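You operate a simulated robot arm through the tools that you are given. There is no shell and no other tool.

The job below is to be done with a simulated robot arm. You get a single attempt, and the scene is never put back.

JOB
Shut, latch and pin the side window, then draw the net across.
Fine: the silver pin goes in its lock hole.

Only the result counts: the job must be done as asked and must still hold three seconds after the hand-in. Knocking over, shifting, dropping, spilling or breaking anything else fails it.

ROBOT AND FRAMES
A 6-joint arm with a two-finger parallel gripper, fixed in place. Base frame: the origin is on the floor under the middle of its stand, x ahead of it, y to its left, z up. Lengths are in cm, angles in rad, forces in N, time in s.
With the tool pointing down near the work surface it reaches from about 32 to 74 cm from the base axis. Its first joint turns from -1.152 to 1.152 rad. Payload 2.45 kg.
The tool frame sits at the grasp point between the pads (the TCP): z along the fingers, y along the line on which they close. The tips reach 2.4 cm beyond it. The gripper opens to 6.8 cm. The fingers are 1.7 cm wide and 1 cm thick; the gripper's body (4 by 7 cm) begins 4.1 cm behind the TCP.
Orientation is that of the tool frame in the base frame, as a unit quaternion [x, y, z, w]. With the fingers straight down and closing along the base's y, the tool's x points along the base's -x, its y along +y and its z along -z.

CONTROLS
- The arm moves only by the tool play_rows. Its argument "deltas" is a list that holds one entry, the list of rows, each a list of 7 numbers: the shift along the tool's x, y, z in units of 25 mm (1.0 is 25 mm), then the turn, a rotation vector about the tool's x, y, z in units of 4 degrees (1.0 is 4 degrees), then the opening, from 0 (shut) to 1 (fully open). In form: [[[dx, dy, dz, ax, ay, az, grip], ...]]. A call has 1 to 20 rows; each row shifts and turns the commanded pose from where the row before left it, along the tool's axes as they then stand. A call with a number of a shift or a turn outside -1 to 1 is refused whole. Each row takes 0.2 s and may step no farther than 5 cm and 0.15 rad from the row before; otherwise, or with a gripper value out of range, the whole call is refused. Where a pose cannot be reached the arm comes as near as it can. A force on the tool above 40 N (or 10 N above the force at the start of the call, whichever is more), or a blocked arm, ends the call early, and 0.2 s more pass. Each finger travels about 10.8 cm/s and halts on what it meets, pressing with about 42 N; the grip force reading is that of the motor and also rises with nothing between the fingers. The clock runs only during rows and for 0.2 s after the last one: add rows that do not move to give the fingers time. The reply holds the time, the measured pose of the TCP, the force on the tool along the base axes, the opening and the grip force, in the units named above and with some noise, with the torque about the TCP (base axes, N m) and any sound that the robot's microphone picked up.
- Cameras (640 x 400 px; columns grow to the right, rows downward): "scene" is fixed at [17.54, 41.48, 148.66]; the picture's right is [-0.70, -0.71, 0.00], its down [-0.26, 0.26, -0.93] and it looks along [0.66, -0.65, -0.37] (base axes); focal length 233 px, centre (320, 200). "wrist" rides on the gripper at [8.4, 1.1, -7.5] in the tool frame; the picture's right is [-0.13, 0.99, 0.00], its down [-0.60, -0.08, -0.79] and it looks along [-0.79, -0.10, 0.61] (tool axes); focal length 251 px, centre (320, 200). There is no depth. A picture from a camera that has moved, and an enlarged one, comes with that camera's place and axes in the base frame and with its lens.
- capture(camera): a new picture of that camera. It takes no simulated time.
- zoom(camera, box): a new picture of the part [left, top, right, bottom] of that camera's present view, enlarged. It takes no simulated time.
- close_job(): hands the job in; it is judged then, once.

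Nothing tells you positions but the pictures and the camera data. Unless the task says otherwise, let go and move clear before handing in.

The tools are called after "Request:" by a JSON object that holds its "method" and its "body". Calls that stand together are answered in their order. play_rows: Moves the arm, as the interface text tells. Its arguments: {"type":"object","properties":{"deltas":{"type":"array","items":{"type":"array","items":{"type":"array","items":{"type":"number"}}}}},"required":["deltas"]} The other tools are called the same way: capture (camera) takes a picture; zoom (camera, box) takes an enlarged picture of a part of a camera's view; close_job () hands the job in.

At the start:

```text
t: 0.0
position: [40.26, -8.1, 147.38]
orientation: [0.0, 1.0, 0.0, 0.001]
wrist_force: [0.8, -0.6, 0.4]
torque: [0.0, 0.0, 0.02]
grip_width: 6.79
grip_force: 0.1
```

scene: 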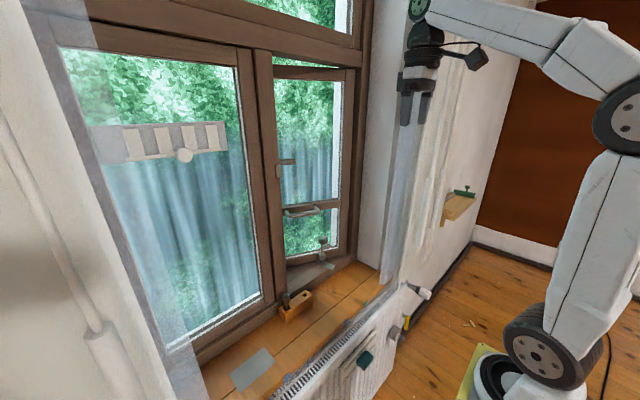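
wrist: 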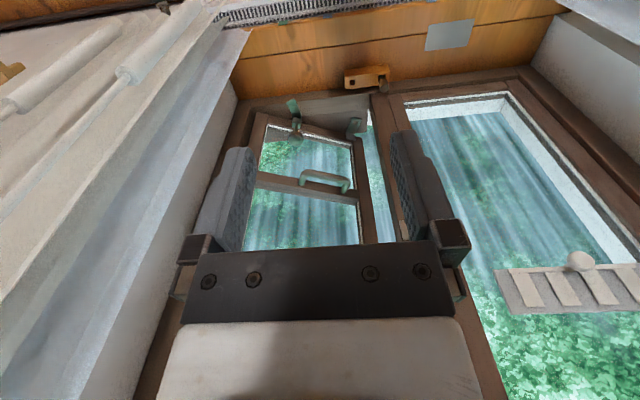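

I see a two-part window ahead of the arm, with a narrow side casement standing slightly open, a curtain or net at its right, and a small block with a pin on the sill. I'll look closer before moving anything.

Request:
{"method": "zoom", "body": {"camera": "scene", "box": [240, 140, 400, 240]}}

Request:
{"method": "zoom", "body": {"camera": "scene", "box": [240, 220, 400, 320]}}

Request:
{"method": "zoom", "body": {"camera": "scene", "box": [240, 40, 400, 140]}}

Request:
{"method": "zoom", "body": {"camera": "scene", "box": [340, 140, 500, 240]}}

Request:
{"method": "zoom", "body": {"camera": "scene", "box": [340, 270, 500, 370]}}

Request:
{"method": "zoom", "body": {"camera": "scene", "box": [80, 100, 240, 200]}}

Request:
{"method": "zoom", "body": {"camera": "wrist", "box": [220, 60, 420, 185]}}

Request:
{"method": "zoom", "body": {"camera": "wrist", "box": [0, 0, 320, 200]}}

```text
4.00 times, centred on (320, 190) of scene
camera zoom: at [17.54, 41.48, 148.66], right [-0.7, -0.71, 0.0], down [-0.26, 0.26, -0.93], along [0.66, -0.65, -0.37], focal length 931 px, centre (320, 240)
```

zoom: 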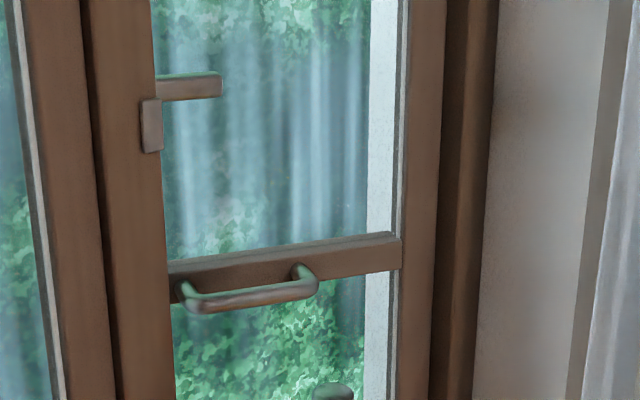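

```text
4.00 times, centred on (320, 270) of scene
camera zoom: at [17.54, 41.48, 148.66], right [-0.7, -0.71, 0.0], down [-0.26, 0.26, -0.93], along [0.66, -0.65, -0.37], focal length 931 px, centre (320, -80)
```

zoom: 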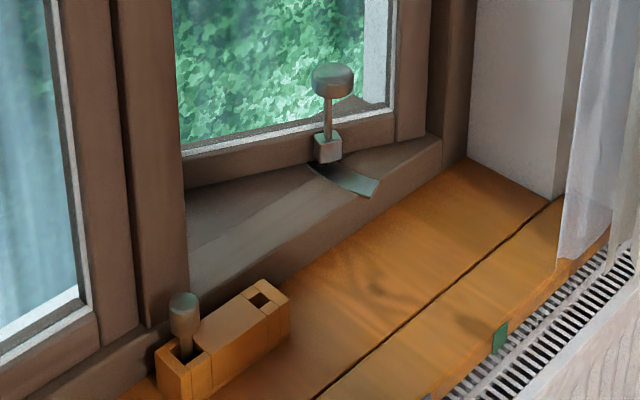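

```text
4.00 times, centred on (320, 90) of scene
camera zoom: at [17.54, 41.48, 148.66], right [-0.7, -0.71, 0.0], down [-0.26, 0.26, -0.93], along [0.66, -0.65, -0.37], focal length 931 px, centre (320, 640)
```

zoom: 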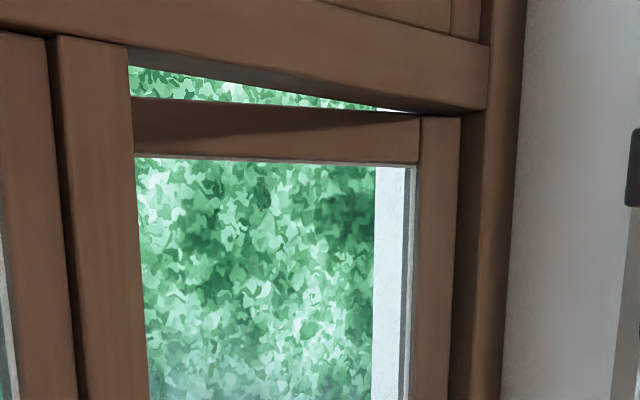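

```text
4.00 times, centred on (420, 190) of scene
camera zoom: at [17.54, 41.48, 148.66], right [-0.7, -0.71, 0.0], down [-0.26, 0.26, -0.93], along [0.66, -0.65, -0.37], focal length 931 px, centre (-80, 240)
```

zoom: 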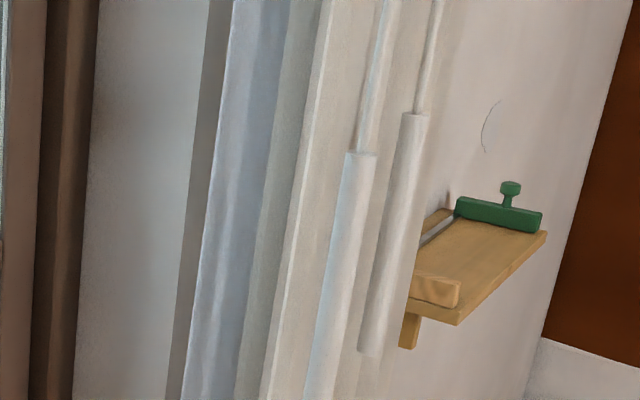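

```text
4.00 times, centred on (420, 320) of scene
camera zoom: at [17.54, 41.48, 148.66], right [-0.7, -0.71, 0.0], down [-0.26, 0.26, -0.93], along [0.66, -0.65, -0.37], focal length 931 px, centre (-80, -280)
```

zoom: 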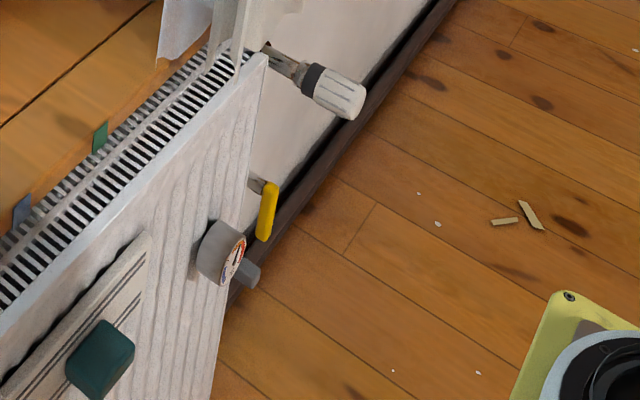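

```text
4.00 times, centred on (160, 150) of scene
camera zoom: at [17.54, 41.48, 148.66], right [-0.7, -0.71, 0.0], down [-0.26, 0.26, -0.93], along [0.66, -0.65, -0.37], focal length 931 px, centre (960, 400)
```

zoom: 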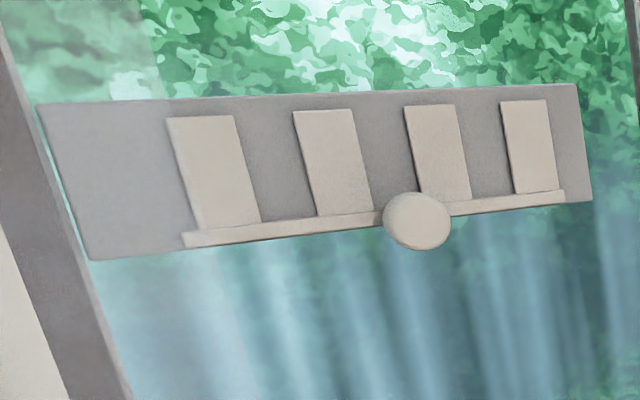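

```text
3.20 times, centred on (320, 122) of wrist
camera zoom: at [31.8, -6.99, 154.88], right [0.13, 0.99, 0.0], down [0.6, -0.08, 0.79], along [0.79, -0.1, -0.61], focal length 805 px, centre (320, 448)
```

zoom: 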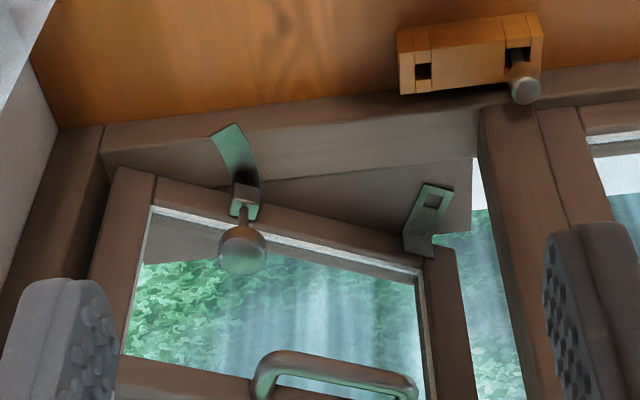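

```text
2.00 times, centred on (160, 100) of wrist
camera zoom: at [31.8, -6.99, 154.88], right [0.13, 0.99, 0.0], down [0.6, -0.08, 0.79], along [0.79, -0.1, -0.61], focal length 503 px, centre (640, 400)
```

zoom: 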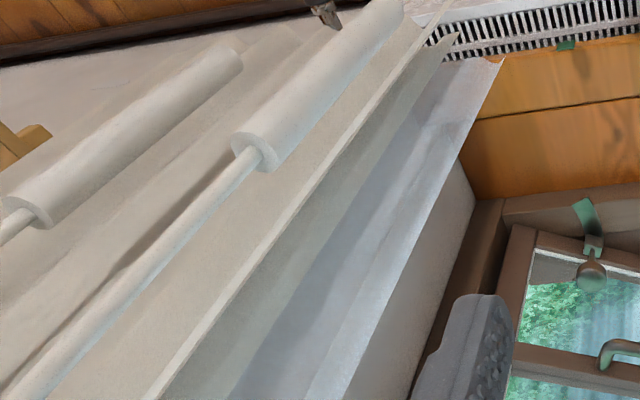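

The pin block sits on the sill at about (70, 6, 88), and the side sash seems to stand open outward. I need finer views of the latch parts, the bracket with a hole, and the net before planning.

Request:
{"method": "zoom", "body": {"camera": "wrist", "box": [260, 85, 380, 160]}}

Request:
{"method": "zoom", "body": {"camera": "wrist", "box": [320, 50, 416, 110]}}

Request:
{"method": "zoom", "body": {"camera": "wrist", "box": [320, 160, 480, 260]}}

Request:
{"method": "zoom", "body": {"camera": "scene", "box": [264, 150, 312, 180]}}

Request:
{"method": "zoom", "body": {"camera": "scene", "box": [296, 225, 360, 275]}}

Request:
{"method": "zoom", "body": {"camera": "scene", "box": [264, 275, 328, 325]}}

Request:
{"method": "zoom", "body": {"camera": "scene", "box": [360, 0, 520, 100]}}

Request:
{"method": "zoom", "body": {"camera": "scene", "box": [340, 80, 500, 180]}}

```text
5.33 times, centred on (320, 122) of wrist
camera zoom: at [31.8, -6.99, 154.88], right [0.13, 0.99, 0.0], down [0.6, -0.08, 0.79], along [0.79, -0.1, -0.61], focal length 1341 px, centre (320, 613)
```

zoom: 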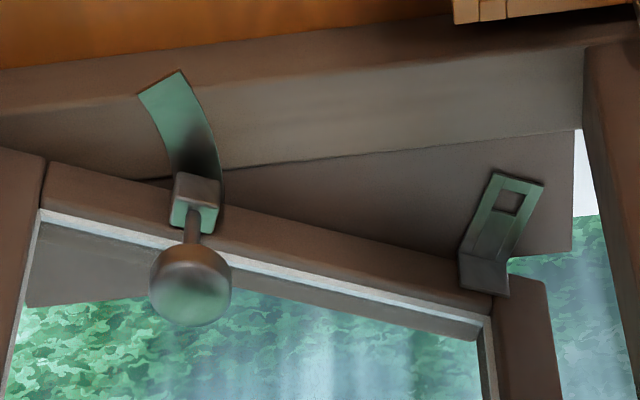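

```text
6.67 times, centred on (368, 80) of wrist
camera zoom: at [31.8, -6.99, 154.88], right [0.13, 0.99, 0.0], down [0.6, -0.08, 0.79], along [0.79, -0.1, -0.61], focal length 1676 px, centre (0, 1000)
```

zoom: 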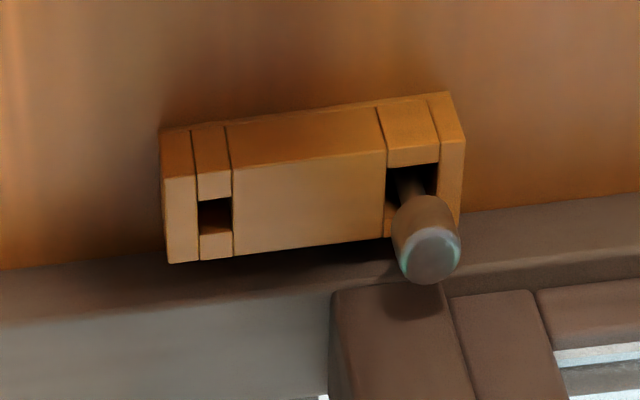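

```text
4.00 times, centred on (400, 210) of wrist
camera zoom: at [31.8, -6.99, 154.88], right [0.13, 0.99, 0.0], down [0.6, -0.08, 0.79], along [0.79, -0.1, -0.61], focal length 1006 px, centre (0, 160)
```

zoom: 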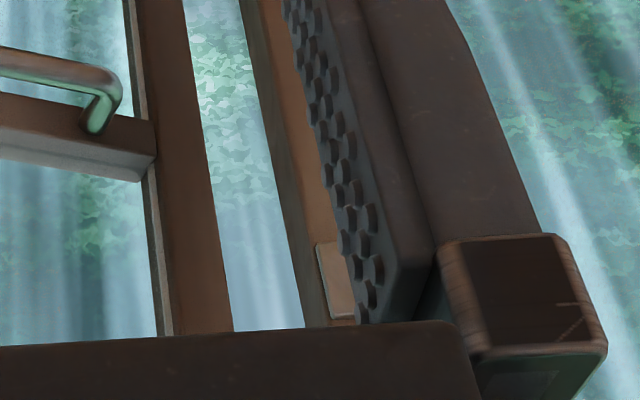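

```text
13.33 times, centred on (288, 165) of scene
camera zoom: at [17.54, 41.48, 148.66], right [-0.7, -0.71, 0.0], down [-0.26, 0.26, -0.93], along [0.66, -0.65, -0.37], focal length 3103 px, centre (747, 667)
```

zoom: 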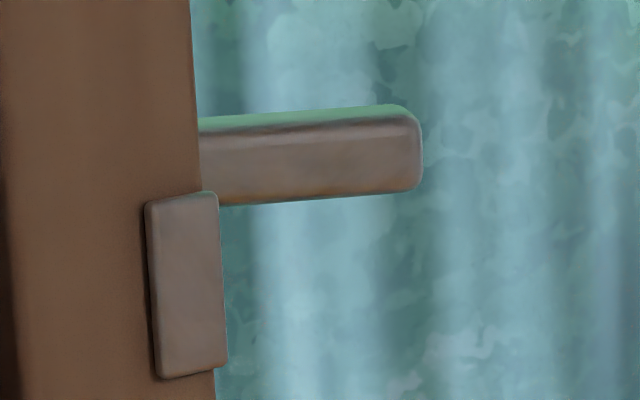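

```text
8.00 times, centred on (328, 250) of scene
camera zoom: at [17.54, 41.48, 148.66], right [-0.7, -0.71, 0.0], down [-0.26, 0.26, -0.93], along [0.66, -0.65, -0.37], focal length 1862 px, centre (256, -200)
```

zoom: 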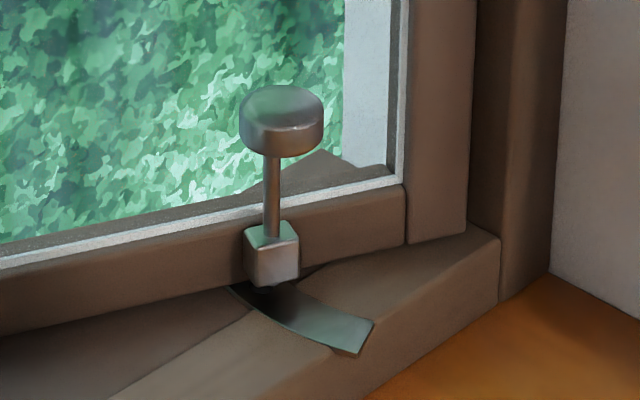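

```text
8.00 times, centred on (296, 300) of scene
camera zoom: at [17.54, 41.48, 148.66], right [-0.7, -0.71, 0.0], down [-0.26, 0.26, -0.93], along [0.66, -0.65, -0.37], focal length 1862 px, centre (512, -600)
```

zoom: 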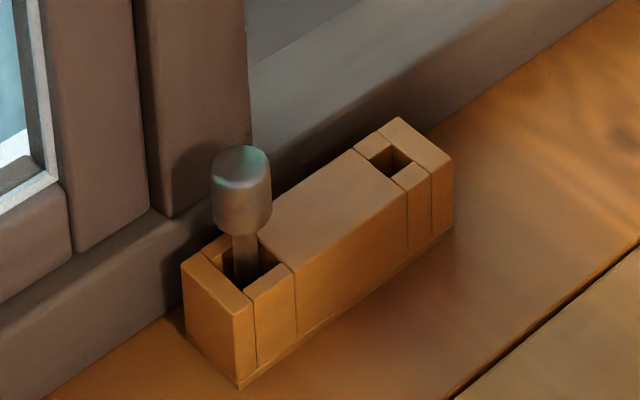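

```text
4.00 times, centred on (440, 50) of scene
camera zoom: at [17.54, 41.48, 148.66], right [-0.7, -0.71, 0.0], down [-0.26, 0.26, -0.93], along [0.66, -0.65, -0.37], focal length 931 px, centre (-160, 800)
```

zoom: 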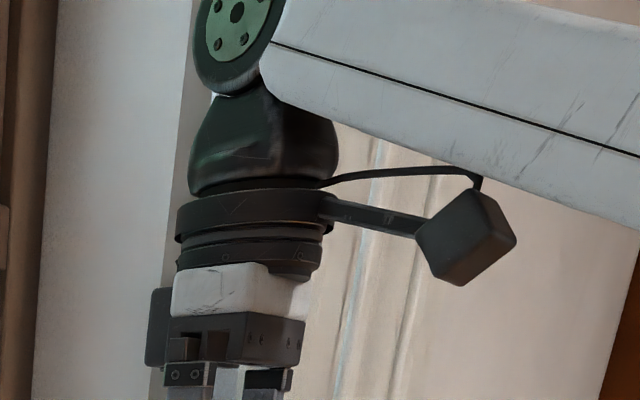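

```text
4.00 times, centred on (420, 130) of scene
camera zoom: at [17.54, 41.48, 148.66], right [-0.7, -0.71, 0.0], down [-0.26, 0.26, -0.93], along [0.66, -0.65, -0.37], focal length 931 px, centre (-80, 480)
```

zoom: 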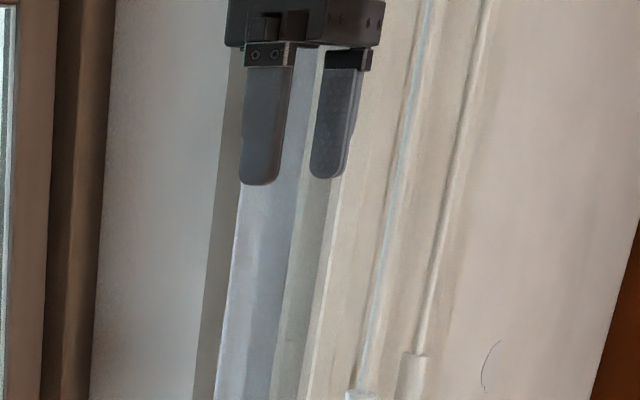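

The sash is hinged at its right and open about 20° outward: the handle runs from about (79, -18, 110) to (84, -6, 110), and the knob stands near (78, -20, 95). I'll tilt the tool forward so the wrist camera looks level at the window.

Request:
{"method": "play_rows", "body": {"deltas": [[[0, 0, 0, 0, -1, 0, 1], [0, 0, 0, 0, -1, 0, 1], [0, 0, 0, 0, -1, 0, 1], [0, 0, 0, 0, -1, 0, 1], [0, 0, 0, 0, -1, 0, 1], [0, 0, 0, 0, -1, 0, 1], [0, 0, 0, 0, -1, 0, 1], [0, 0, 0, 0, -1, 0, 1], [0, 0, 0, 0, -1, 0, 1], [0, 0, 0, 0, -1, 0, 1], [0, 0, 0, 0, -1, 0, 1]]]}}

Request:
{"method": "capture", "body": {"camera": "wrist"}}

Request:
{"method": "capture", "body": {"camera": "scene"}}

```text
t: 2.4
position: [44.88, -10.12, 149.98]
orientation: [0.001, 0.926, -0.001, 0.377]
wrist_force: [0.1, 0.1, -0.4]
torque: [0.02, 0.0, 0.0]
grip_width: 6.81
grip_force: 0.1
out of reach, approached as far as the arm can: row 7, 8, 9, 10, 11
```

```text
taken
camera wrist: at [33.55, -8.99, 149.57], right [0.09, 0.99, 0.09], down [-0.12, -0.08, 0.99], along [0.99, -0.1, 0.11], focal length 251 px, centre (320, 200)
```

wrist: 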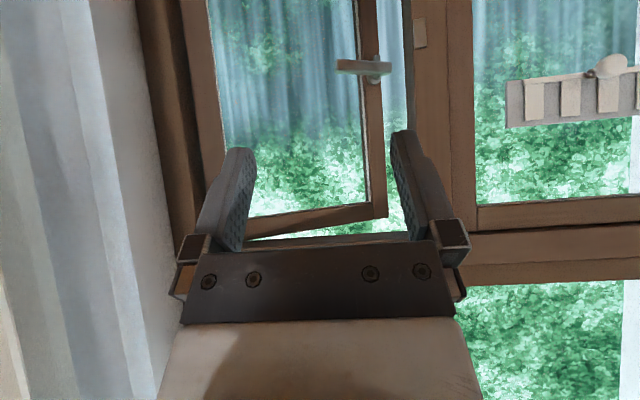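

```text
taken
```

scene: 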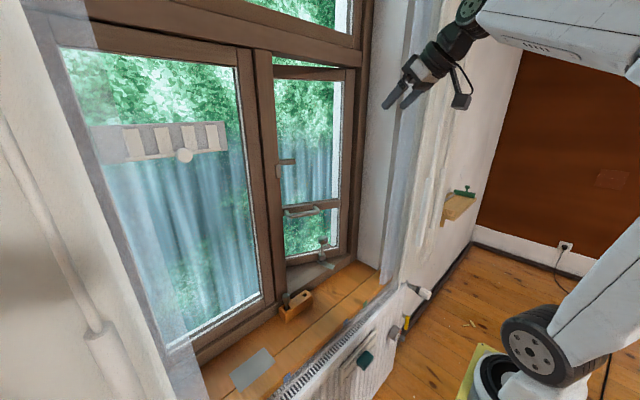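

The camera now looks level (picture upside down), and the latch lever and its keeper are in view on the sash and mullion. I'll lower the arm to see the handle, latch and hasp head-on.

Request:
{"method": "play_rows", "body": {"deltas": [[[0.7, 0, 0.72, 0, 0, 0, 1], [0.7, 0, 0.72, 0, 0, 0, 1], [0.7, 0, 0.72, 0, 0, 0, 1], [0.7, 0, 0.72, 0, 0, 0, 1], [0.7, 0, 0.72, 0, 0, 0, 1], [0.7, 0, 0.72, 0, 0, 0, 1], [0.7, 0, 0.72, 0, 0, 0, 1], [0.7, 0, 0.72, 0, 0, 0, 1], [0.7, 0, 0.72, 0, 0, 0, 1], [0.7, 0, 0.72, 0, 0, 0, 1]]]}}

Request:
{"method": "capture", "body": {"camera": "wrist"}}

Request:
{"method": "capture", "body": {"camera": "scene"}}

```text
t: 4.6
position: [48.32, -11.6, 126.11]
orientation: [0.001, 0.927, -0.001, 0.376]
wrist_force: [-0.7, 0.5, 0.5]
torque: [0.01, 0.01, 0.0]
grip_width: 6.8
grip_force: 0.0
out of reach, approached as far as the arm can: row 1, 2, 3, 4, 6
```

```text
taken
camera wrist: at [37.06, -10.57, 125.62], right [0.09, 0.99, 0.09], down [-0.12, -0.08, 0.99], along [0.99, -0.1, 0.11], focal length 251 px, centre (320, 200)
```

wrist: 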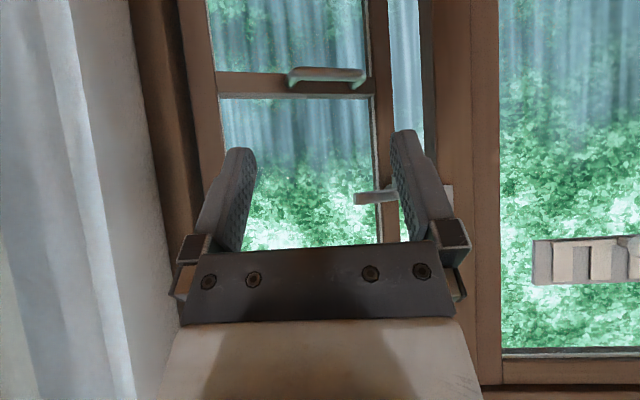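

```text
taken
```

scene: 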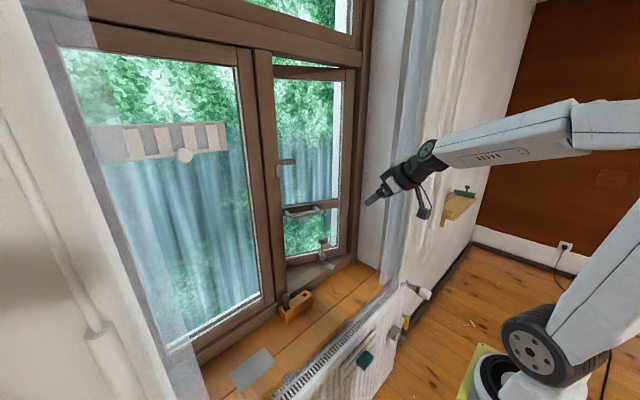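

I can now see the handle, the horizontal latch lever on the sash stile, and the keeper on the mullion (upside down). I'll drop lower to see the hasp and the stay with the knob.

Request:
{"method": "zoom", "body": {"camera": "wrist", "box": [330, 150, 490, 250]}}

Request:
{"method": "play_rows", "body": {"deltas": [[[0.7, 0, 0.72, 0, 0, 0, 1], [0.7, 0, 0.72, 0, 0, 0, 1], [0.7, 0, 0.72, 0, 0, 0, 1], [0.7, 0, 0.72, 0, 0, 0, 1], [0.7, 0, 0.72, 0, 0, 0, 1], [0.7, 0, 0.72, 0, 0, 0, 1], [0.7, 0, 0.72, 0, 0, 0, 1], [0.7, 0, 0.72, 0, 0, 0, 1]]]}}

Request:
{"method": "capture", "body": {"camera": "wrist"}}

Request:
{"method": "zoom", "body": {"camera": "wrist", "box": [200, 0, 360, 100]}}

Request:
{"method": "zoom", "body": {"camera": "wrist", "box": [320, 0, 480, 100]}}

```text
4.00 times, centred on (410, 200) of wrist
camera zoom: at [37.06, -10.57, 125.62], right [0.09, 0.99, 0.09], down [-0.12, -0.08, 0.99], along [0.99, -0.1, 0.11], focal length 1006 px, centre (-40, 200)
```

zoom: 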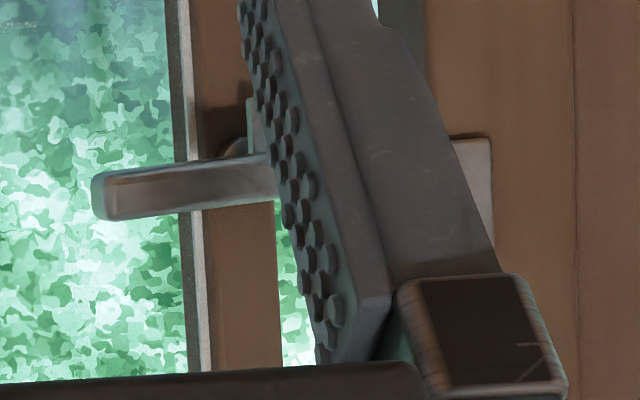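

```text
t: 6.4
position: [48.09, -11.72, 105.86]
orientation: [-0.001, 0.927, 0.0, 0.376]
wrist_force: [0.3, -0.3, -0.5]
torque: [-0.01, 0.0, 0.02]
grip_width: 6.78
grip_force: 0.0
```

```text
taken
camera wrist: at [36.91, -10.59, 105.46], right [0.09, 0.99, 0.09], down [-0.12, -0.08, 0.99], along [0.99, -0.1, 0.11], focal length 251 px, centre (320, 200)
```

wrist: 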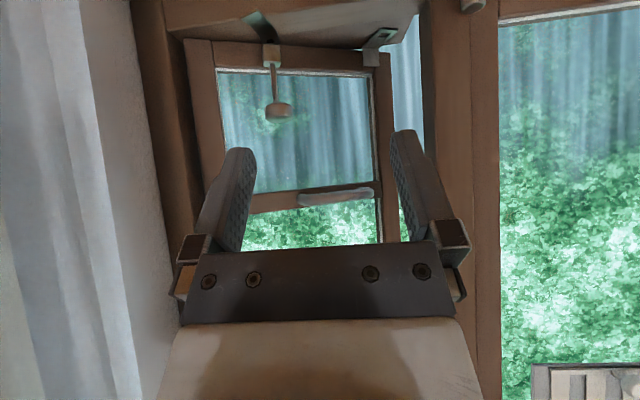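

```text
4.00 times, centred on (280, 50) of wrist
camera zoom: at [36.91, -10.59, 105.46], right [0.09, 0.99, 0.09], down [-0.12, -0.08, 0.99], along [0.99, -0.1, 0.11], focal length 1006 px, centre (480, 800)
```

zoom: 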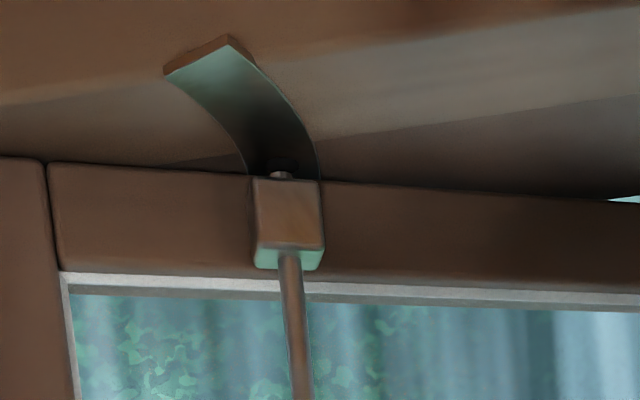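

```text
4.00 times, centred on (400, 50) of wrist
camera zoom: at [36.91, -10.59, 105.46], right [0.09, 0.99, 0.09], down [-0.12, -0.08, 0.99], along [0.99, -0.1, 0.11], focal length 1006 px, centre (0, 800)
```

zoom: 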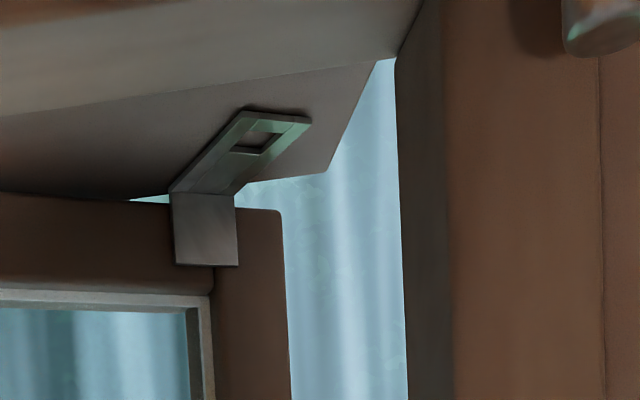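

The picture is clearer: the knobbed bolt drops through a block on the sash into an arc plate on the frame (a stay holding it open), and an angle hasp with a square hole sits low at the sash's free end. Next I'll bring the camera in front of the latch lever and keeper (about z 131) to learn how it turns.

Request:
{"method": "play_rows", "body": {"deltas": [[[-0.795, 0.44, -0.62, 0, 0, 0, 1], [-0.795, 0.44, -0.62, 0, 0, 0, 1], [-0.795, 0.44, -0.62, 0, 0, 0, 1], [-0.795, 0.44, -0.62, 0, 0, 0, 1], [-0.795, 0.44, -0.62, 0, 0, 0, 1], [-0.795, 0.44, -0.62, 0, 0, 0, 1], [-0.795, 0.44, -0.62, 0, 0, 0, 1], [-0.795, 0.44, -0.62, 0, 0, 0, 1], [-0.795, 0.44, -0.62, 0, 0, 0, 1], [-0.795, 0.44, -0.62, 0, 0, 0, 1], [-0.795, 0.44, -0.62, 0, 0, 0, 1], [-0.795, 0.44, -0.62, 0, 0, 0, 1]]]}}

Request:
{"method": "capture", "body": {"camera": "wrist"}}

Request:
{"method": "zoom", "body": {"camera": "wrist", "box": [256, 90, 416, 190]}}

```text
t: 9.0
position: [52.49, 1.61, 135.93]
orientation: [0.0, 0.927, -0.001, 0.376]
wrist_force: [-1.0, -1.2, -0.7]
torque: [-0.02, -0.02, 0.01]
grip_width: 6.83
grip_force: 0.0
```

```text
taken
camera wrist: at [41.2, 2.66, 135.48], right [0.09, 0.99, 0.09], down [-0.12, -0.08, 0.99], along [0.99, -0.1, 0.11], focal length 251 px, centre (320, 200)
```

wrist: 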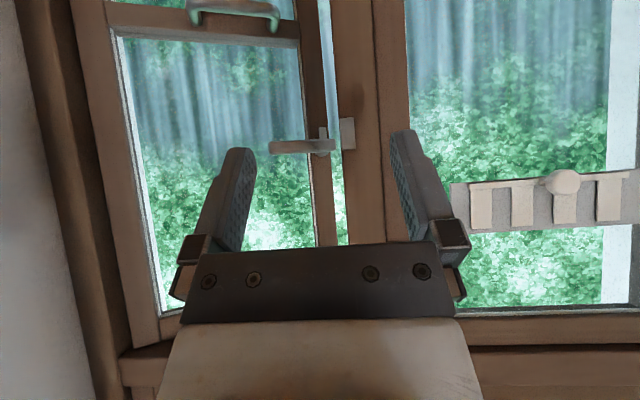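

```text
4.00 times, centred on (336, 140) of wrist
camera zoom: at [41.2, 2.66, 135.48], right [0.09, 0.99, 0.09], down [-0.12, -0.08, 0.99], along [0.99, -0.1, 0.11], focal length 1006 px, centre (256, 440)
```

zoom: 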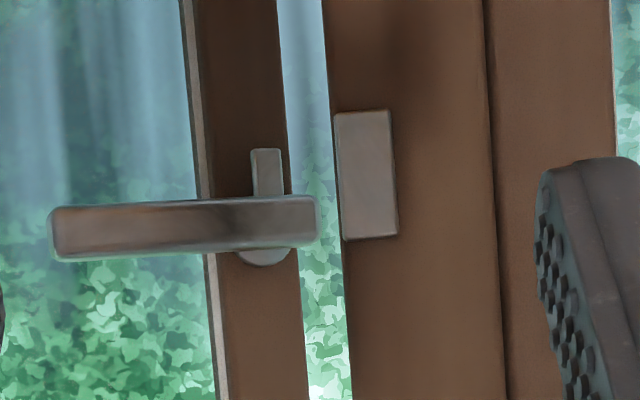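

The latch reads clearly: the lever points right with its spur down, so turning the lever from horizontal to hanging down swings the spur over to the keeper on the mullion at about (74, 3.7, 131). First comes the stay: I'll yaw the tool about 15° right and move toward the knob near (78.4, -20.4, 95).

Request:
{"method": "play_rows", "body": {"deltas": [[[0, 0, 0, 0.655, 0, 0.672, 1], [0, 0, 0, 0.655, 0, 0.672, 1], [0, 0, 0, 0.655, 0, 0.672, 1], [0, 0, 0, 0.655, 0, 0.672, 1]]]}}

```text
t: 10.0
position: [52.33, 1.42, 135.94]
orientation: [0.123, 0.918, -0.051, 0.373]
wrist_force: [0.0, 0.4, -0.8]
torque: [-0.02, -0.04, 0.0]
grip_width: 6.78
grip_force: 0.1
```

Request:
{"method": "play_rows", "body": {"deltas": [[[0.232, -0.368, 0.887, 0, 0, 0, 1], [0.232, -0.368, 0.887, 0, 0, 0, 1], [0.232, -0.368, 0.887, 0, 0, 0, 1], [0.232, -0.368, 0.887, 0, 0, 0, 1], [0.232, -0.368, 0.887, 0, 0, 0, 1], [0.232, -0.368, 0.887, 0, 0, 0, 1], [0.232, -0.368, 0.887, 0, 0, 0, 1], [0.232, -0.368, 0.887, 0, 0, 0, 1], [0.232, -0.368, 0.887, 0, 0, 0, 1], [0.232, -0.368, 0.887, 0, 0, 0, 1], [0.232, -0.368, 0.887, 0, 0, 0, 1], [0.232, -0.368, 0.887, 0, 0, 0, 1], [0.232, -0.368, 0.887, 0, 0, 0, 1], [0.232, -0.368, 0.887, 0, 0, 0, 1], [0.232, -0.368, 0.887, 0, 0, 0, 1], [0.232, -0.368, 0.887, 0, 0, 0, 1]]]}}

Request:
{"method": "capture", "body": {"camera": "wrist"}}

Request:
{"method": "capture", "body": {"camera": "scene"}}

```text
t: 13.4
position: [64.81, -15.64, 106.75]
orientation: [0.107, 0.922, -0.052, 0.369]
wrist_force: [0.2, 0.3, -1.5]
torque: [0.03, 0.0, -0.04]
grip_width: 6.79
grip_force: 0.0
out of reach, approached as far as the arm can: row 15, 16
```

```text
taken
camera wrist: at [54.16, -11.9, 106.38], right [0.33, 0.94, 0.07], down [-0.12, -0.03, 0.99], along [0.94, -0.33, 0.1], focal length 251 px, centre (320, 200)
```

wrist: 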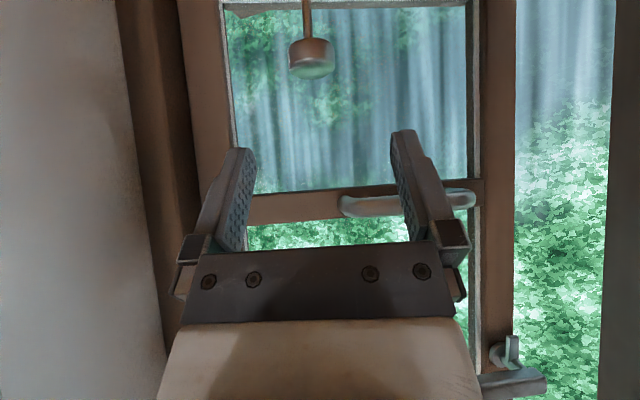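

```text
taken
```

scene: 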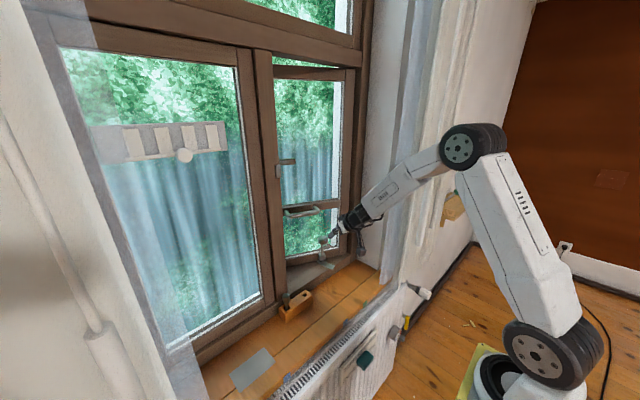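

The wrist was near its straight-line limit at that tilt, so I'll use a steeper tool (about 35° off vertical). The knob measures at (78.35, -20.3, 95.3), about 4.5 cm across; I'll go to a pre-grasp 9 cm back along the tool axis and look.

Request:
{"method": "play_rows", "body": {"deltas": [[[0, 0, 0, 0, 0.75, 0, 1], [0, 0, 0, 0, 0.75, 0, 1], [0, 0, 0, 0, 0.75, 0, 1], [-0.42, -0.094, 0.684, 0, 0, 0, 1], [-0.42, -0.094, 0.684, 0, 0, 0, 1], [-0.42, -0.094, 0.684, 0, 0, 0, 1], [-0.42, -0.094, 0.684, 0, 0, 0, 1], [-0.42, -0.094, 0.684, 0, 0, 0, 1]]]}}

Request:
{"method": "capture", "body": {"camera": "wrist"}}

Request:
{"method": "zoom", "body": {"camera": "scene", "box": [260, 180, 420, 280]}}

```text
t: 15.2
position: [74.19, -18.6, 103.63]
orientation: [0.117, 0.933, -0.031, 0.339]
wrist_force: [0.0, 0.0, 0.1]
torque: [0.02, 0.01, 0.01]
grip_width: 6.82
grip_force: 0.0
out of reach, approached as far as the arm can: row 2
```

```text
taken
camera wrist: at [63.44, -14.88, 104.06], right [0.33, 0.94, 0.1], down [-0.06, -0.09, 0.99], along [0.94, -0.34, 0.03], focal length 251 px, centre (320, 200)
```

wrist: 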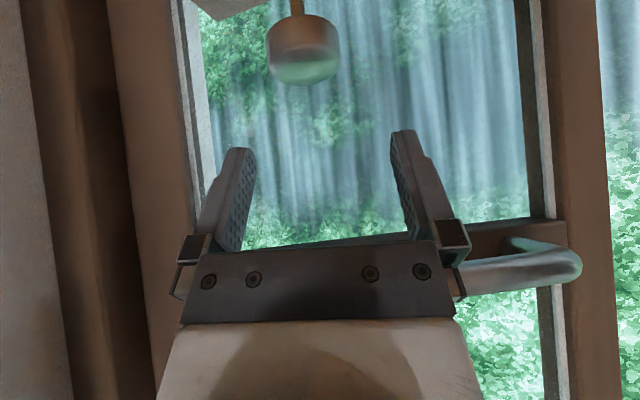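

```text
4.00 times, centred on (340, 230) of scene
camera zoom: at [17.54, 41.48, 148.66], right [-0.7, -0.71, 0.0], down [-0.26, 0.26, -0.93], along [0.66, -0.65, -0.37], focal length 931 px, centre (240, 80)
```

zoom: 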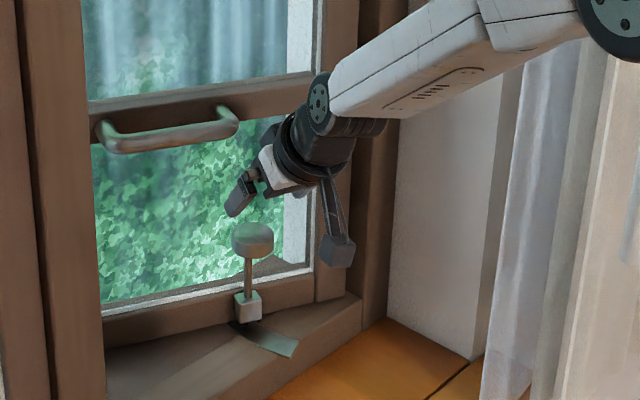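

The knob is well placed between the open fingers. I'll advance along the tool axis so the pads straddle it, then close.

Request:
{"method": "play_rows", "body": {"deltas": [[[0.39, -0.173, 0, 0, 0, 0, 1], [0.39, -0.173, 0, 0, 0, 0, 1], [0, 0, 0.75, 0, 0, 0, 1], [0, 0, 0.75, 0, 0, 0, 1], [0, 0, 0.75, 0, 0, 0, 1], [0, 0, 0.75, 0, 0, 0, 1], [0, 0, 0.72, 0, 0, 0, 1], [0, 0, 0, 0, 0, 0, 1]]]}}

Request:
{"method": "capture", "body": {"camera": "wrist"}}

Request:
{"method": "zoom", "body": {"camera": "scene", "box": [260, 180, 420, 280]}}

```text
t: 17.0
position: [78.2, -20.11, 95.01]
orientation: [0.116, 0.934, -0.03, 0.338]
wrist_force: [0.4, -0.8, -0.1]
torque: [0.01, -0.01, 0.01]
grip_width: 6.78
grip_force: 0.0
```

```text
taken
camera wrist: at [67.55, -16.41, 95.53], right [0.33, 0.94, 0.1], down [-0.06, -0.09, 0.99], along [0.94, -0.34, 0.03], focal length 251 px, centre (320, 200)
```

wrist: 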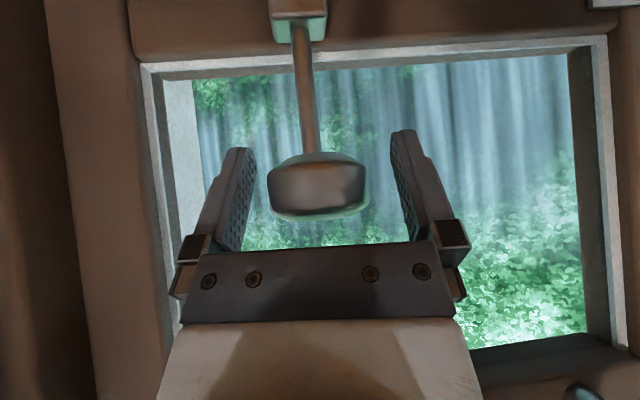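

```text
4.00 times, centred on (340, 230) of scene
camera zoom: at [17.54, 41.48, 148.66], right [-0.7, -0.71, 0.0], down [-0.26, 0.26, -0.93], along [0.66, -0.65, -0.37], focal length 931 px, centre (240, 80)
```

zoom: 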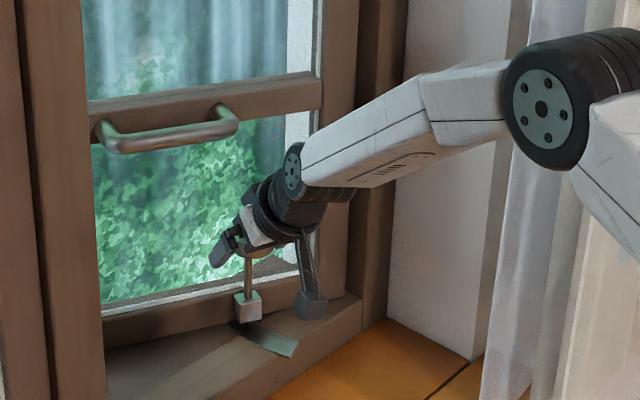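

The knob sits centred between the pads. I'll close on it.

Request:
{"method": "play_rows", "body": {"deltas": [[[0, 0, 0, 0, 0, 0, 0.6], [0, 0, 0, 0, 0, 0, 0.3], [0, 0, 0, 0, 0, 0, 0.3], [0, 0, 0, 0, 0, 0, 0.3]]]}}

Request:
{"method": "capture", "body": {"camera": "wrist"}}

```text
t: 18.0
position: [78.22, -20.11, 95.05]
orientation: [0.117, 0.934, -0.031, 0.337]
wrist_force: [1.2, 6.1, -0.9]
torque: [-0.05, -0.05, -0.13]
grip_width: 2.84
grip_force: 42.5
```

```text
taken
camera wrist: at [67.55, -16.35, 95.55], right [0.33, 0.94, 0.1], down [-0.06, -0.09, 0.99], along [0.94, -0.34, 0.03], focal length 251 px, centre (320, 200)
```

wrist: 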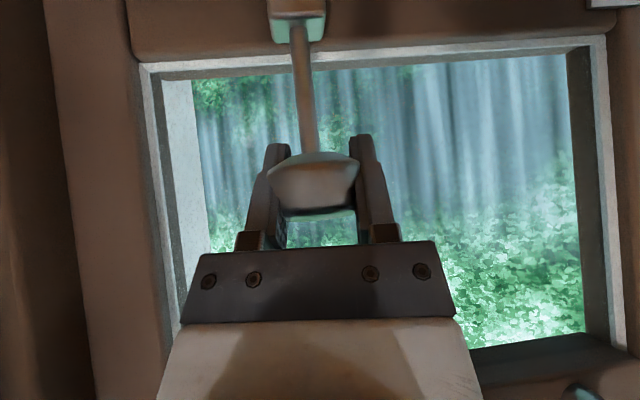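

The grip holds at 2.84 cm with full force. I'll lift the bolt gently 1.5 cm and check.

Request:
{"method": "play_rows", "body": {"deltas": [[[-0.128, 0.004, -0.154, 0, 0, 0, 0.3], [-0.128, 0.004, -0.154, 0, 0, 0, 0.3], [-0.128, 0.004, -0.154, 0, 0, 0, 0.3], [0, 0, 0, 0, 0, 0, 0.3]]]}}

Request:
{"method": "capture", "body": {"camera": "wrist"}}

Request:
{"method": "zoom", "body": {"camera": "scene", "box": [280, 210, 360, 260]}}

```text
t: 19.0
position: [78.3, -20.39, 96.94]
orientation: [0.118, 0.933, -0.032, 0.34]
wrist_force: [0.2, -1.6, 1.9]
torque: [-0.08, -0.12, -0.02]
grip_width: 2.05
grip_force: 0.7
```

```text
taken
camera wrist: at [67.62, -16.57, 97.3], right [0.33, 0.94, 0.1], down [-0.07, -0.09, 0.99], along [0.94, -0.34, 0.04], focal length 251 px, centre (320, 200)
```

wrist: 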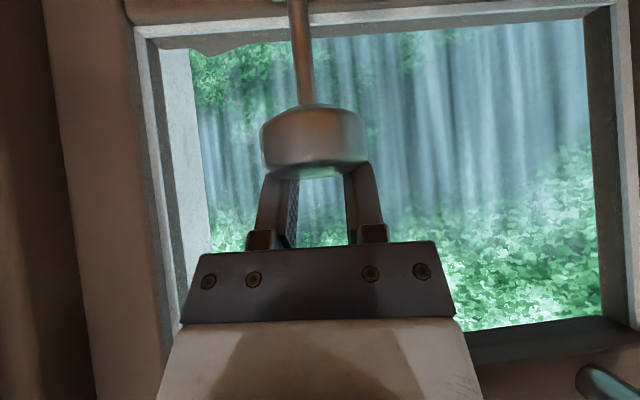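

```text
8.00 times, centred on (320, 235) of scene
camera zoom: at [17.54, 41.48, 148.67], right [-0.7, -0.71, 0.0], down [-0.26, 0.26, -0.93], along [0.66, -0.65, -0.37], focal length 1862 px, centre (320, -80)
```

zoom: 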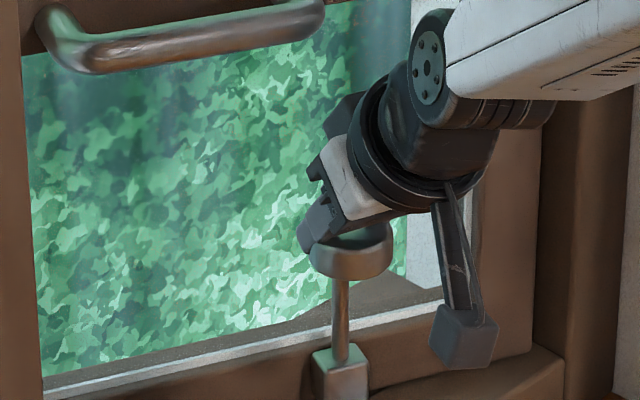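

The grip slipped off the knob as I lifted. I'll look closely at how the fingers and knob sit before trying again.

Request:
{"method": "zoom", "body": {"camera": "wrist", "box": [240, 80, 400, 180]}}

Request:
{"method": "zoom", "body": {"camera": "scene", "box": [300, 225, 348, 255]}}

```text
4.00 times, centred on (320, 130) of wrist
camera zoom: at [67.62, -16.57, 97.3], right [0.33, 0.94, 0.1], down [-0.07, -0.09, 0.99], along [0.94, -0.34, 0.04], focal length 1006 px, centre (320, 480)
```

zoom: 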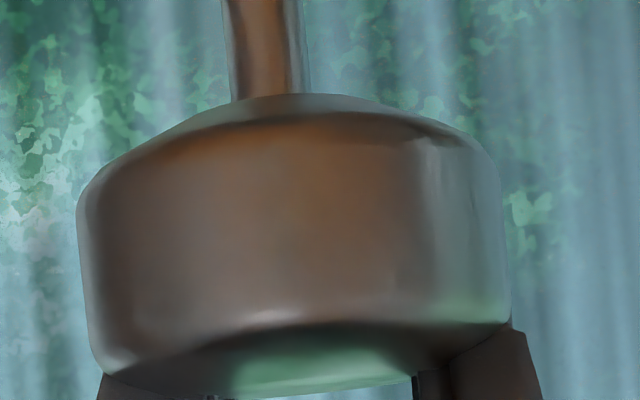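

```text
13.33 times, centred on (324, 240) of scene
camera zoom: at [17.54, 41.48, 148.67], right [-0.7, -0.71, 0.0], down [-0.26, 0.26, -0.93], along [0.66, -0.65, -0.37], focal length 3103 px, centre (267, -333)
```

zoom: 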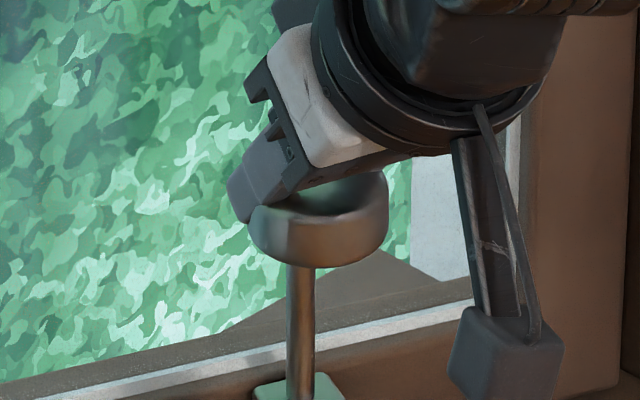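

The fingers overlapped the knob but didn't lift it, so it may be a thumbscrew or a stiff bolt. I'll open, back off, and look closely at the block, bolt tip and arc plate to understand how it holds.

Request:
{"method": "play_rows", "body": {"deltas": [[[0, 0, 0, 0, 0, 0, 1], [0, 0, 0, 0, 0, 0, 1], [0, 0, -0.6, 0, 0, 0, 1], [0, 0, -0.8, 0, 0, 0, 1], [0, 0, -0.8, 0, 0, 0, 1], [0, 0, -0.8, 0, 0, 0, 1]]]}}

Request:
{"method": "capture", "body": {"camera": "wrist"}}

Request:
{"method": "zoom", "body": {"camera": "scene", "box": [296, 225, 360, 275]}}

```text
t: 20.4
position: [73.56, -19.29, 102.57]
orientation: [0.118, 0.933, -0.031, 0.338]
wrist_force: [0.5, 0.9, 0.5]
torque: [-0.03, -0.03, 0.0]
grip_width: 6.79
grip_force: 0.1
```

```text
taken
camera wrist: at [62.78, -15.45, 102.92], right [0.33, 0.94, 0.1], down [-0.06, -0.09, 0.99], along [0.94, -0.34, 0.03], focal length 251 px, centre (320, 200)
```

wrist: 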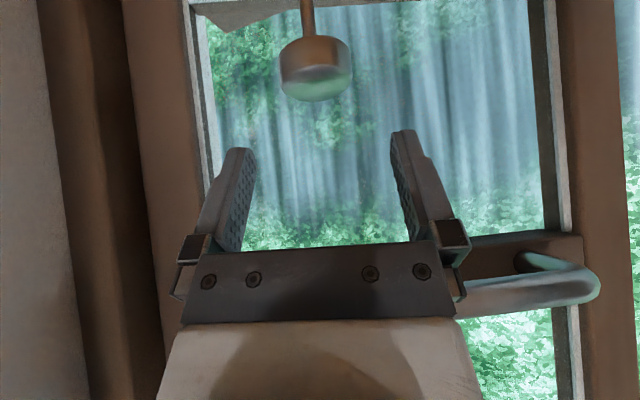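

```text
8.00 times, centred on (328, 250) of scene
camera zoom: at [17.54, 41.48, 148.66], right [-0.7, -0.71, 0.0], down [-0.26, 0.26, -0.93], along [0.66, -0.65, -0.37], focal length 1862 px, centre (256, -200)
```

zoom: 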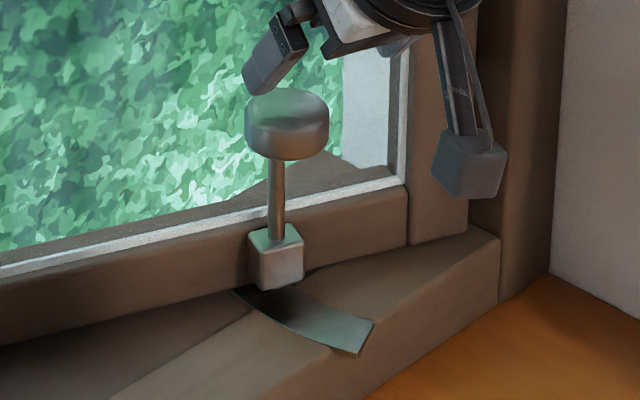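

Comparing with the first close-up, the whole sash (block, stem and knob together) has shifted a few pixels inward, so the sash can move at least a little. I'll check the block and bolt region in detail.

Request:
{"method": "zoom", "body": {"camera": "scene", "box": [312, 245, 352, 270]}}

Request:
{"method": "zoom", "body": {"camera": "wrist", "box": [190, 0, 350, 100]}}

Request:
{"method": "zoom", "body": {"camera": "wrist", "box": [440, 210, 640, 335]}}

Request:
{"method": "zoom", "body": {"camera": "scene", "box": [272, 195, 336, 235]}}

```text
16.00 times, centred on (332, 258) of scene
camera zoom: at [17.54, 41.48, 148.66], right [-0.7, -0.71, 0.0], down [-0.26, 0.26, -0.93], along [0.66, -0.65, -0.37], focal length 3723 px, centre (128, -720)
```

zoom: 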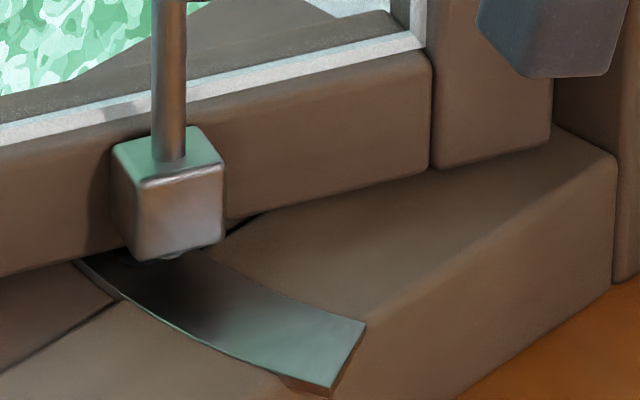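

```text
4.00 times, centred on (270, 50) of wrist
camera zoom: at [62.78, -15.45, 102.92], right [0.33, 0.94, 0.1], down [-0.06, -0.09, 0.99], along [0.94, -0.34, 0.03], focal length 1006 px, centre (520, 800)
```

zoom: 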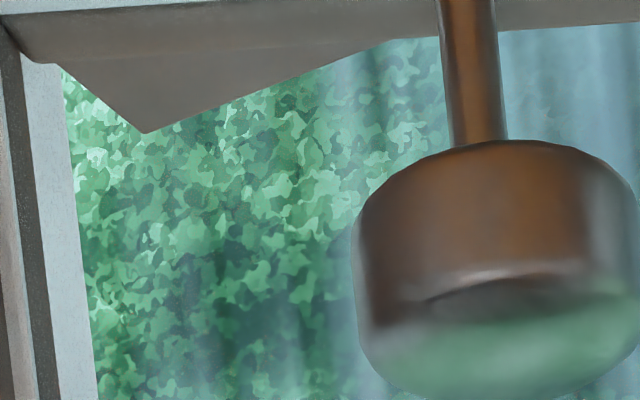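

```text
3.20 times, centred on (540, 272) of wrist
camera zoom: at [62.78, -15.45, 102.92], right [0.33, 0.94, 0.1], down [-0.06, -0.09, 0.99], along [0.94, -0.34, 0.03], focal length 805 px, centre (-384, -32)
```

zoom: 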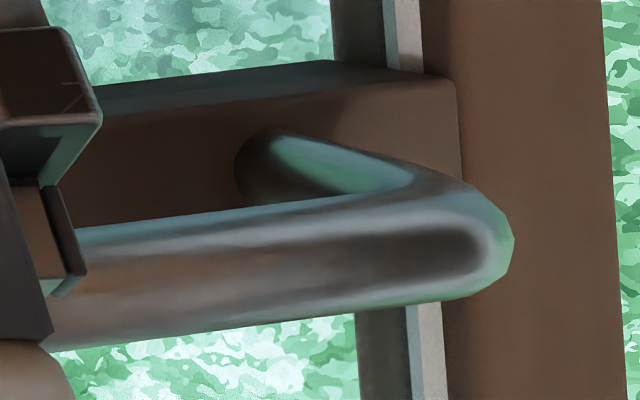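

```text
10.00 times, centred on (304, 215) of scene
camera zoom: at [17.54, 41.48, 148.66], right [-0.7, -0.71, 0.0], down [-0.26, 0.26, -0.93], along [0.66, -0.65, -0.37], focal length 2327 px, centre (480, 50)
```

zoom: 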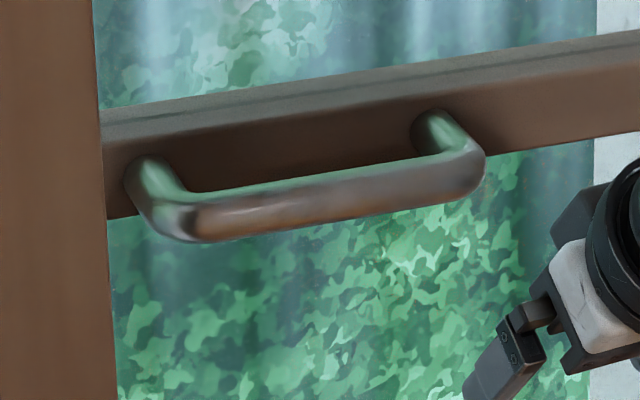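

The handle bar measures from about (77.7, -16.9) to (81.6, -6.0) at z 110, with roughly 2 cm clear behind it. I'll back off to open space and roll the tool 90° so the fingers can straddle the bar and I can feel whether the sash swings.

Request:
{"method": "play_rows", "body": {"deltas": [[[-0.129, 0.364, -0.891, 0, 0, 0, 1], [-0.129, 0.364, -0.891, 0, 0, 0, 1], [-0.129, 0.364, -0.891, 0, 0, 0, 1], [-0.129, 0.364, -0.891, 0, 0, 0, 1], [-0.129, 0.364, -0.891, 0, 0, 0, 1], [-0.129, 0.364, -0.891, 0, 0, 0, 1], [-0.129, 0.364, -0.891, 0, 0, 0, 1], [-0.129, 0.364, -0.891, 0, 0, 0, 1]]]}}

Request:
{"method": "play_rows", "body": {"deltas": [[[0, 0, 0, 0, 0, 1, 1], [0, 0, 0, 0, 0, 1, 1], [0, 0, 0, 0, 0, 1, 1], [0, 0, 0, 0, 0, 1, 1], [0, 0, 0, 0, 0, 1, 1], [0, 0, 0, 0, 0, 1, 1], [0, 0, 0, 0, 0, 1, 1], [0, 0, 0, 0, 0, 1, 1], [0, 0, 0, 0, 0, 1, 1], [0, 0, 0, 0, 0, 1, 1], [0, 0, 0, 0, 0, 1, 1], [0, 0, 0, 0, 0, 1, 1], [0, 0, 0, 0, 0, 1, 1], [0, 0, 0, 0, 0, 1, 1], [0, 0, 0, 0, 0, 1, 1], [0, 0, 0, 0, 0, 1, 1], [0, 0, 0, 0, 0, 1, 1], [0, 0, 0, 0, 0, 1, 1], [0, 0, 0, 0, 0, 1, 1], [0, 0, 0, 0, 0, 1, 1]]]}}

```text
t: 22.2
position: [66.13, -10.29, 117.62]
orientation: [0.117, 0.933, -0.031, 0.338]
wrist_force: [0.0, -0.3, -0.1]
torque: [-0.02, 0.01, -0.01]
grip_width: 6.81
grip_force: 0.1
```

```text
t: 26.4
position: [66.14, -10.22, 117.97]
orientation: [0.69, 0.639, 0.193, 0.279]
wrist_force: [-0.4, 0.2, -0.3]
torque: [-0.01, -0.03, -0.01]
grip_width: 6.82
grip_force: 0.0
```

Request:
{"method": "play_rows", "body": {"deltas": [[[0, 0, 0, 0.711, -0.084, 0.519, 1], [0, 0, 0, 0.711, -0.084, 0.519, 1], [0, 0, 0, 0.711, -0.084, 0.519, 1], [0, 0, 0, 0.711, -0.084, 0.519, 1], [0, 0, 0, 0.711, -0.084, 0.519, 1], [0, 0, 0, 0.711, -0.084, 0.519, 1], [0, 0, 0, 0.711, -0.084, 0.519, 1], [0.27, 0.768, -0.01, 0, 0, 0, 0.53], [0.27, 0.768, -0.01, 0, 0, 0, 0.53], [0.27, 0.768, -0.01, 0, 0, 0, 0.53], [0.27, 0.768, -0.01, 0, 0, 0, 0.53], [0.27, 0.768, -0.01, 0, 0, 0, 0.53]]]}}

Request:
{"method": "capture", "body": {"camera": "wrist"}}

Request:
{"method": "capture", "body": {"camera": "scene"}}

Request:
{"method": "zoom", "body": {"camera": "scene", "box": [260, 150, 388, 230]}}

```text
t: 29.0
position: [75.74, -10.1, 121.28]
orientation: [0.806, 0.566, 0.1, 0.143]
wrist_force: [0.3, 0.5, -0.3]
torque: [0.02, 0.0, -0.04]
grip_width: 3.6
grip_force: 0.0
```

```text
taken
camera wrist: at [77.18, -1.69, 128.67], right [0.83, -0.44, 0.34], down [-0.53, -0.45, 0.72], along [-0.16, -0.78, -0.61], focal length 251 px, centre (320, 200)
```

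wrist: 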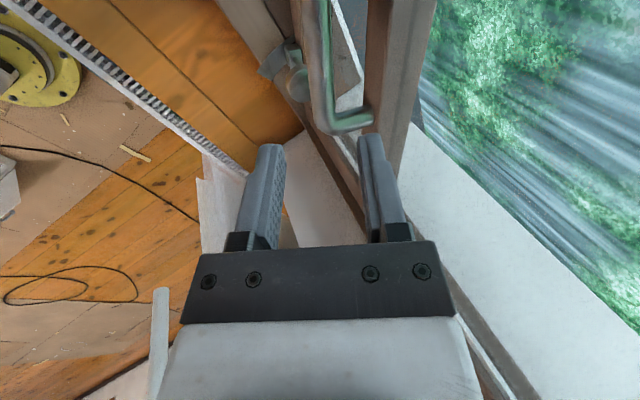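

```text
taken
```

scene: 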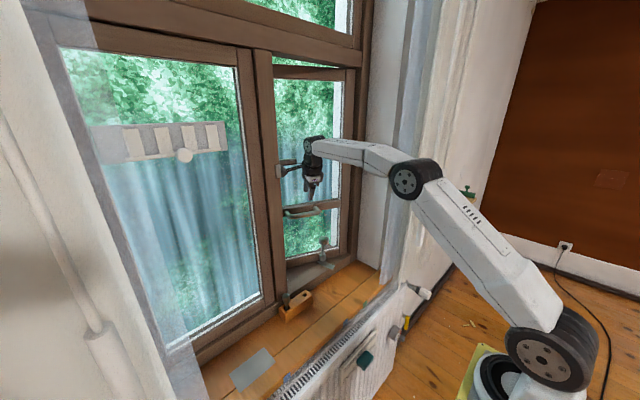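

```text
5.00 times, centred on (324, 190) of scene
camera zoom: at [17.54, 41.48, 148.66], right [-0.7, -0.71, 0.0], down [-0.26, 0.26, -0.93], along [0.66, -0.65, -0.37], focal length 1164 px, centre (300, 250)
```

zoom: 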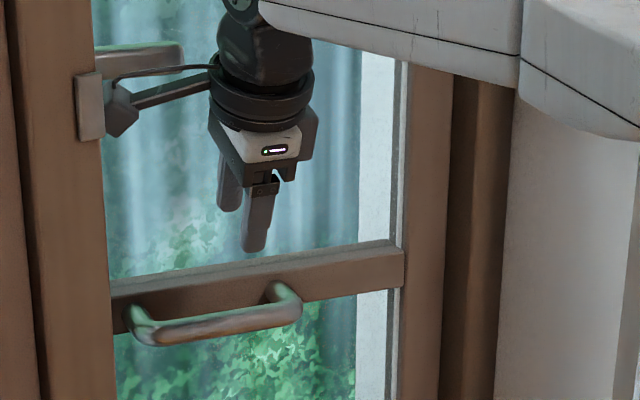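

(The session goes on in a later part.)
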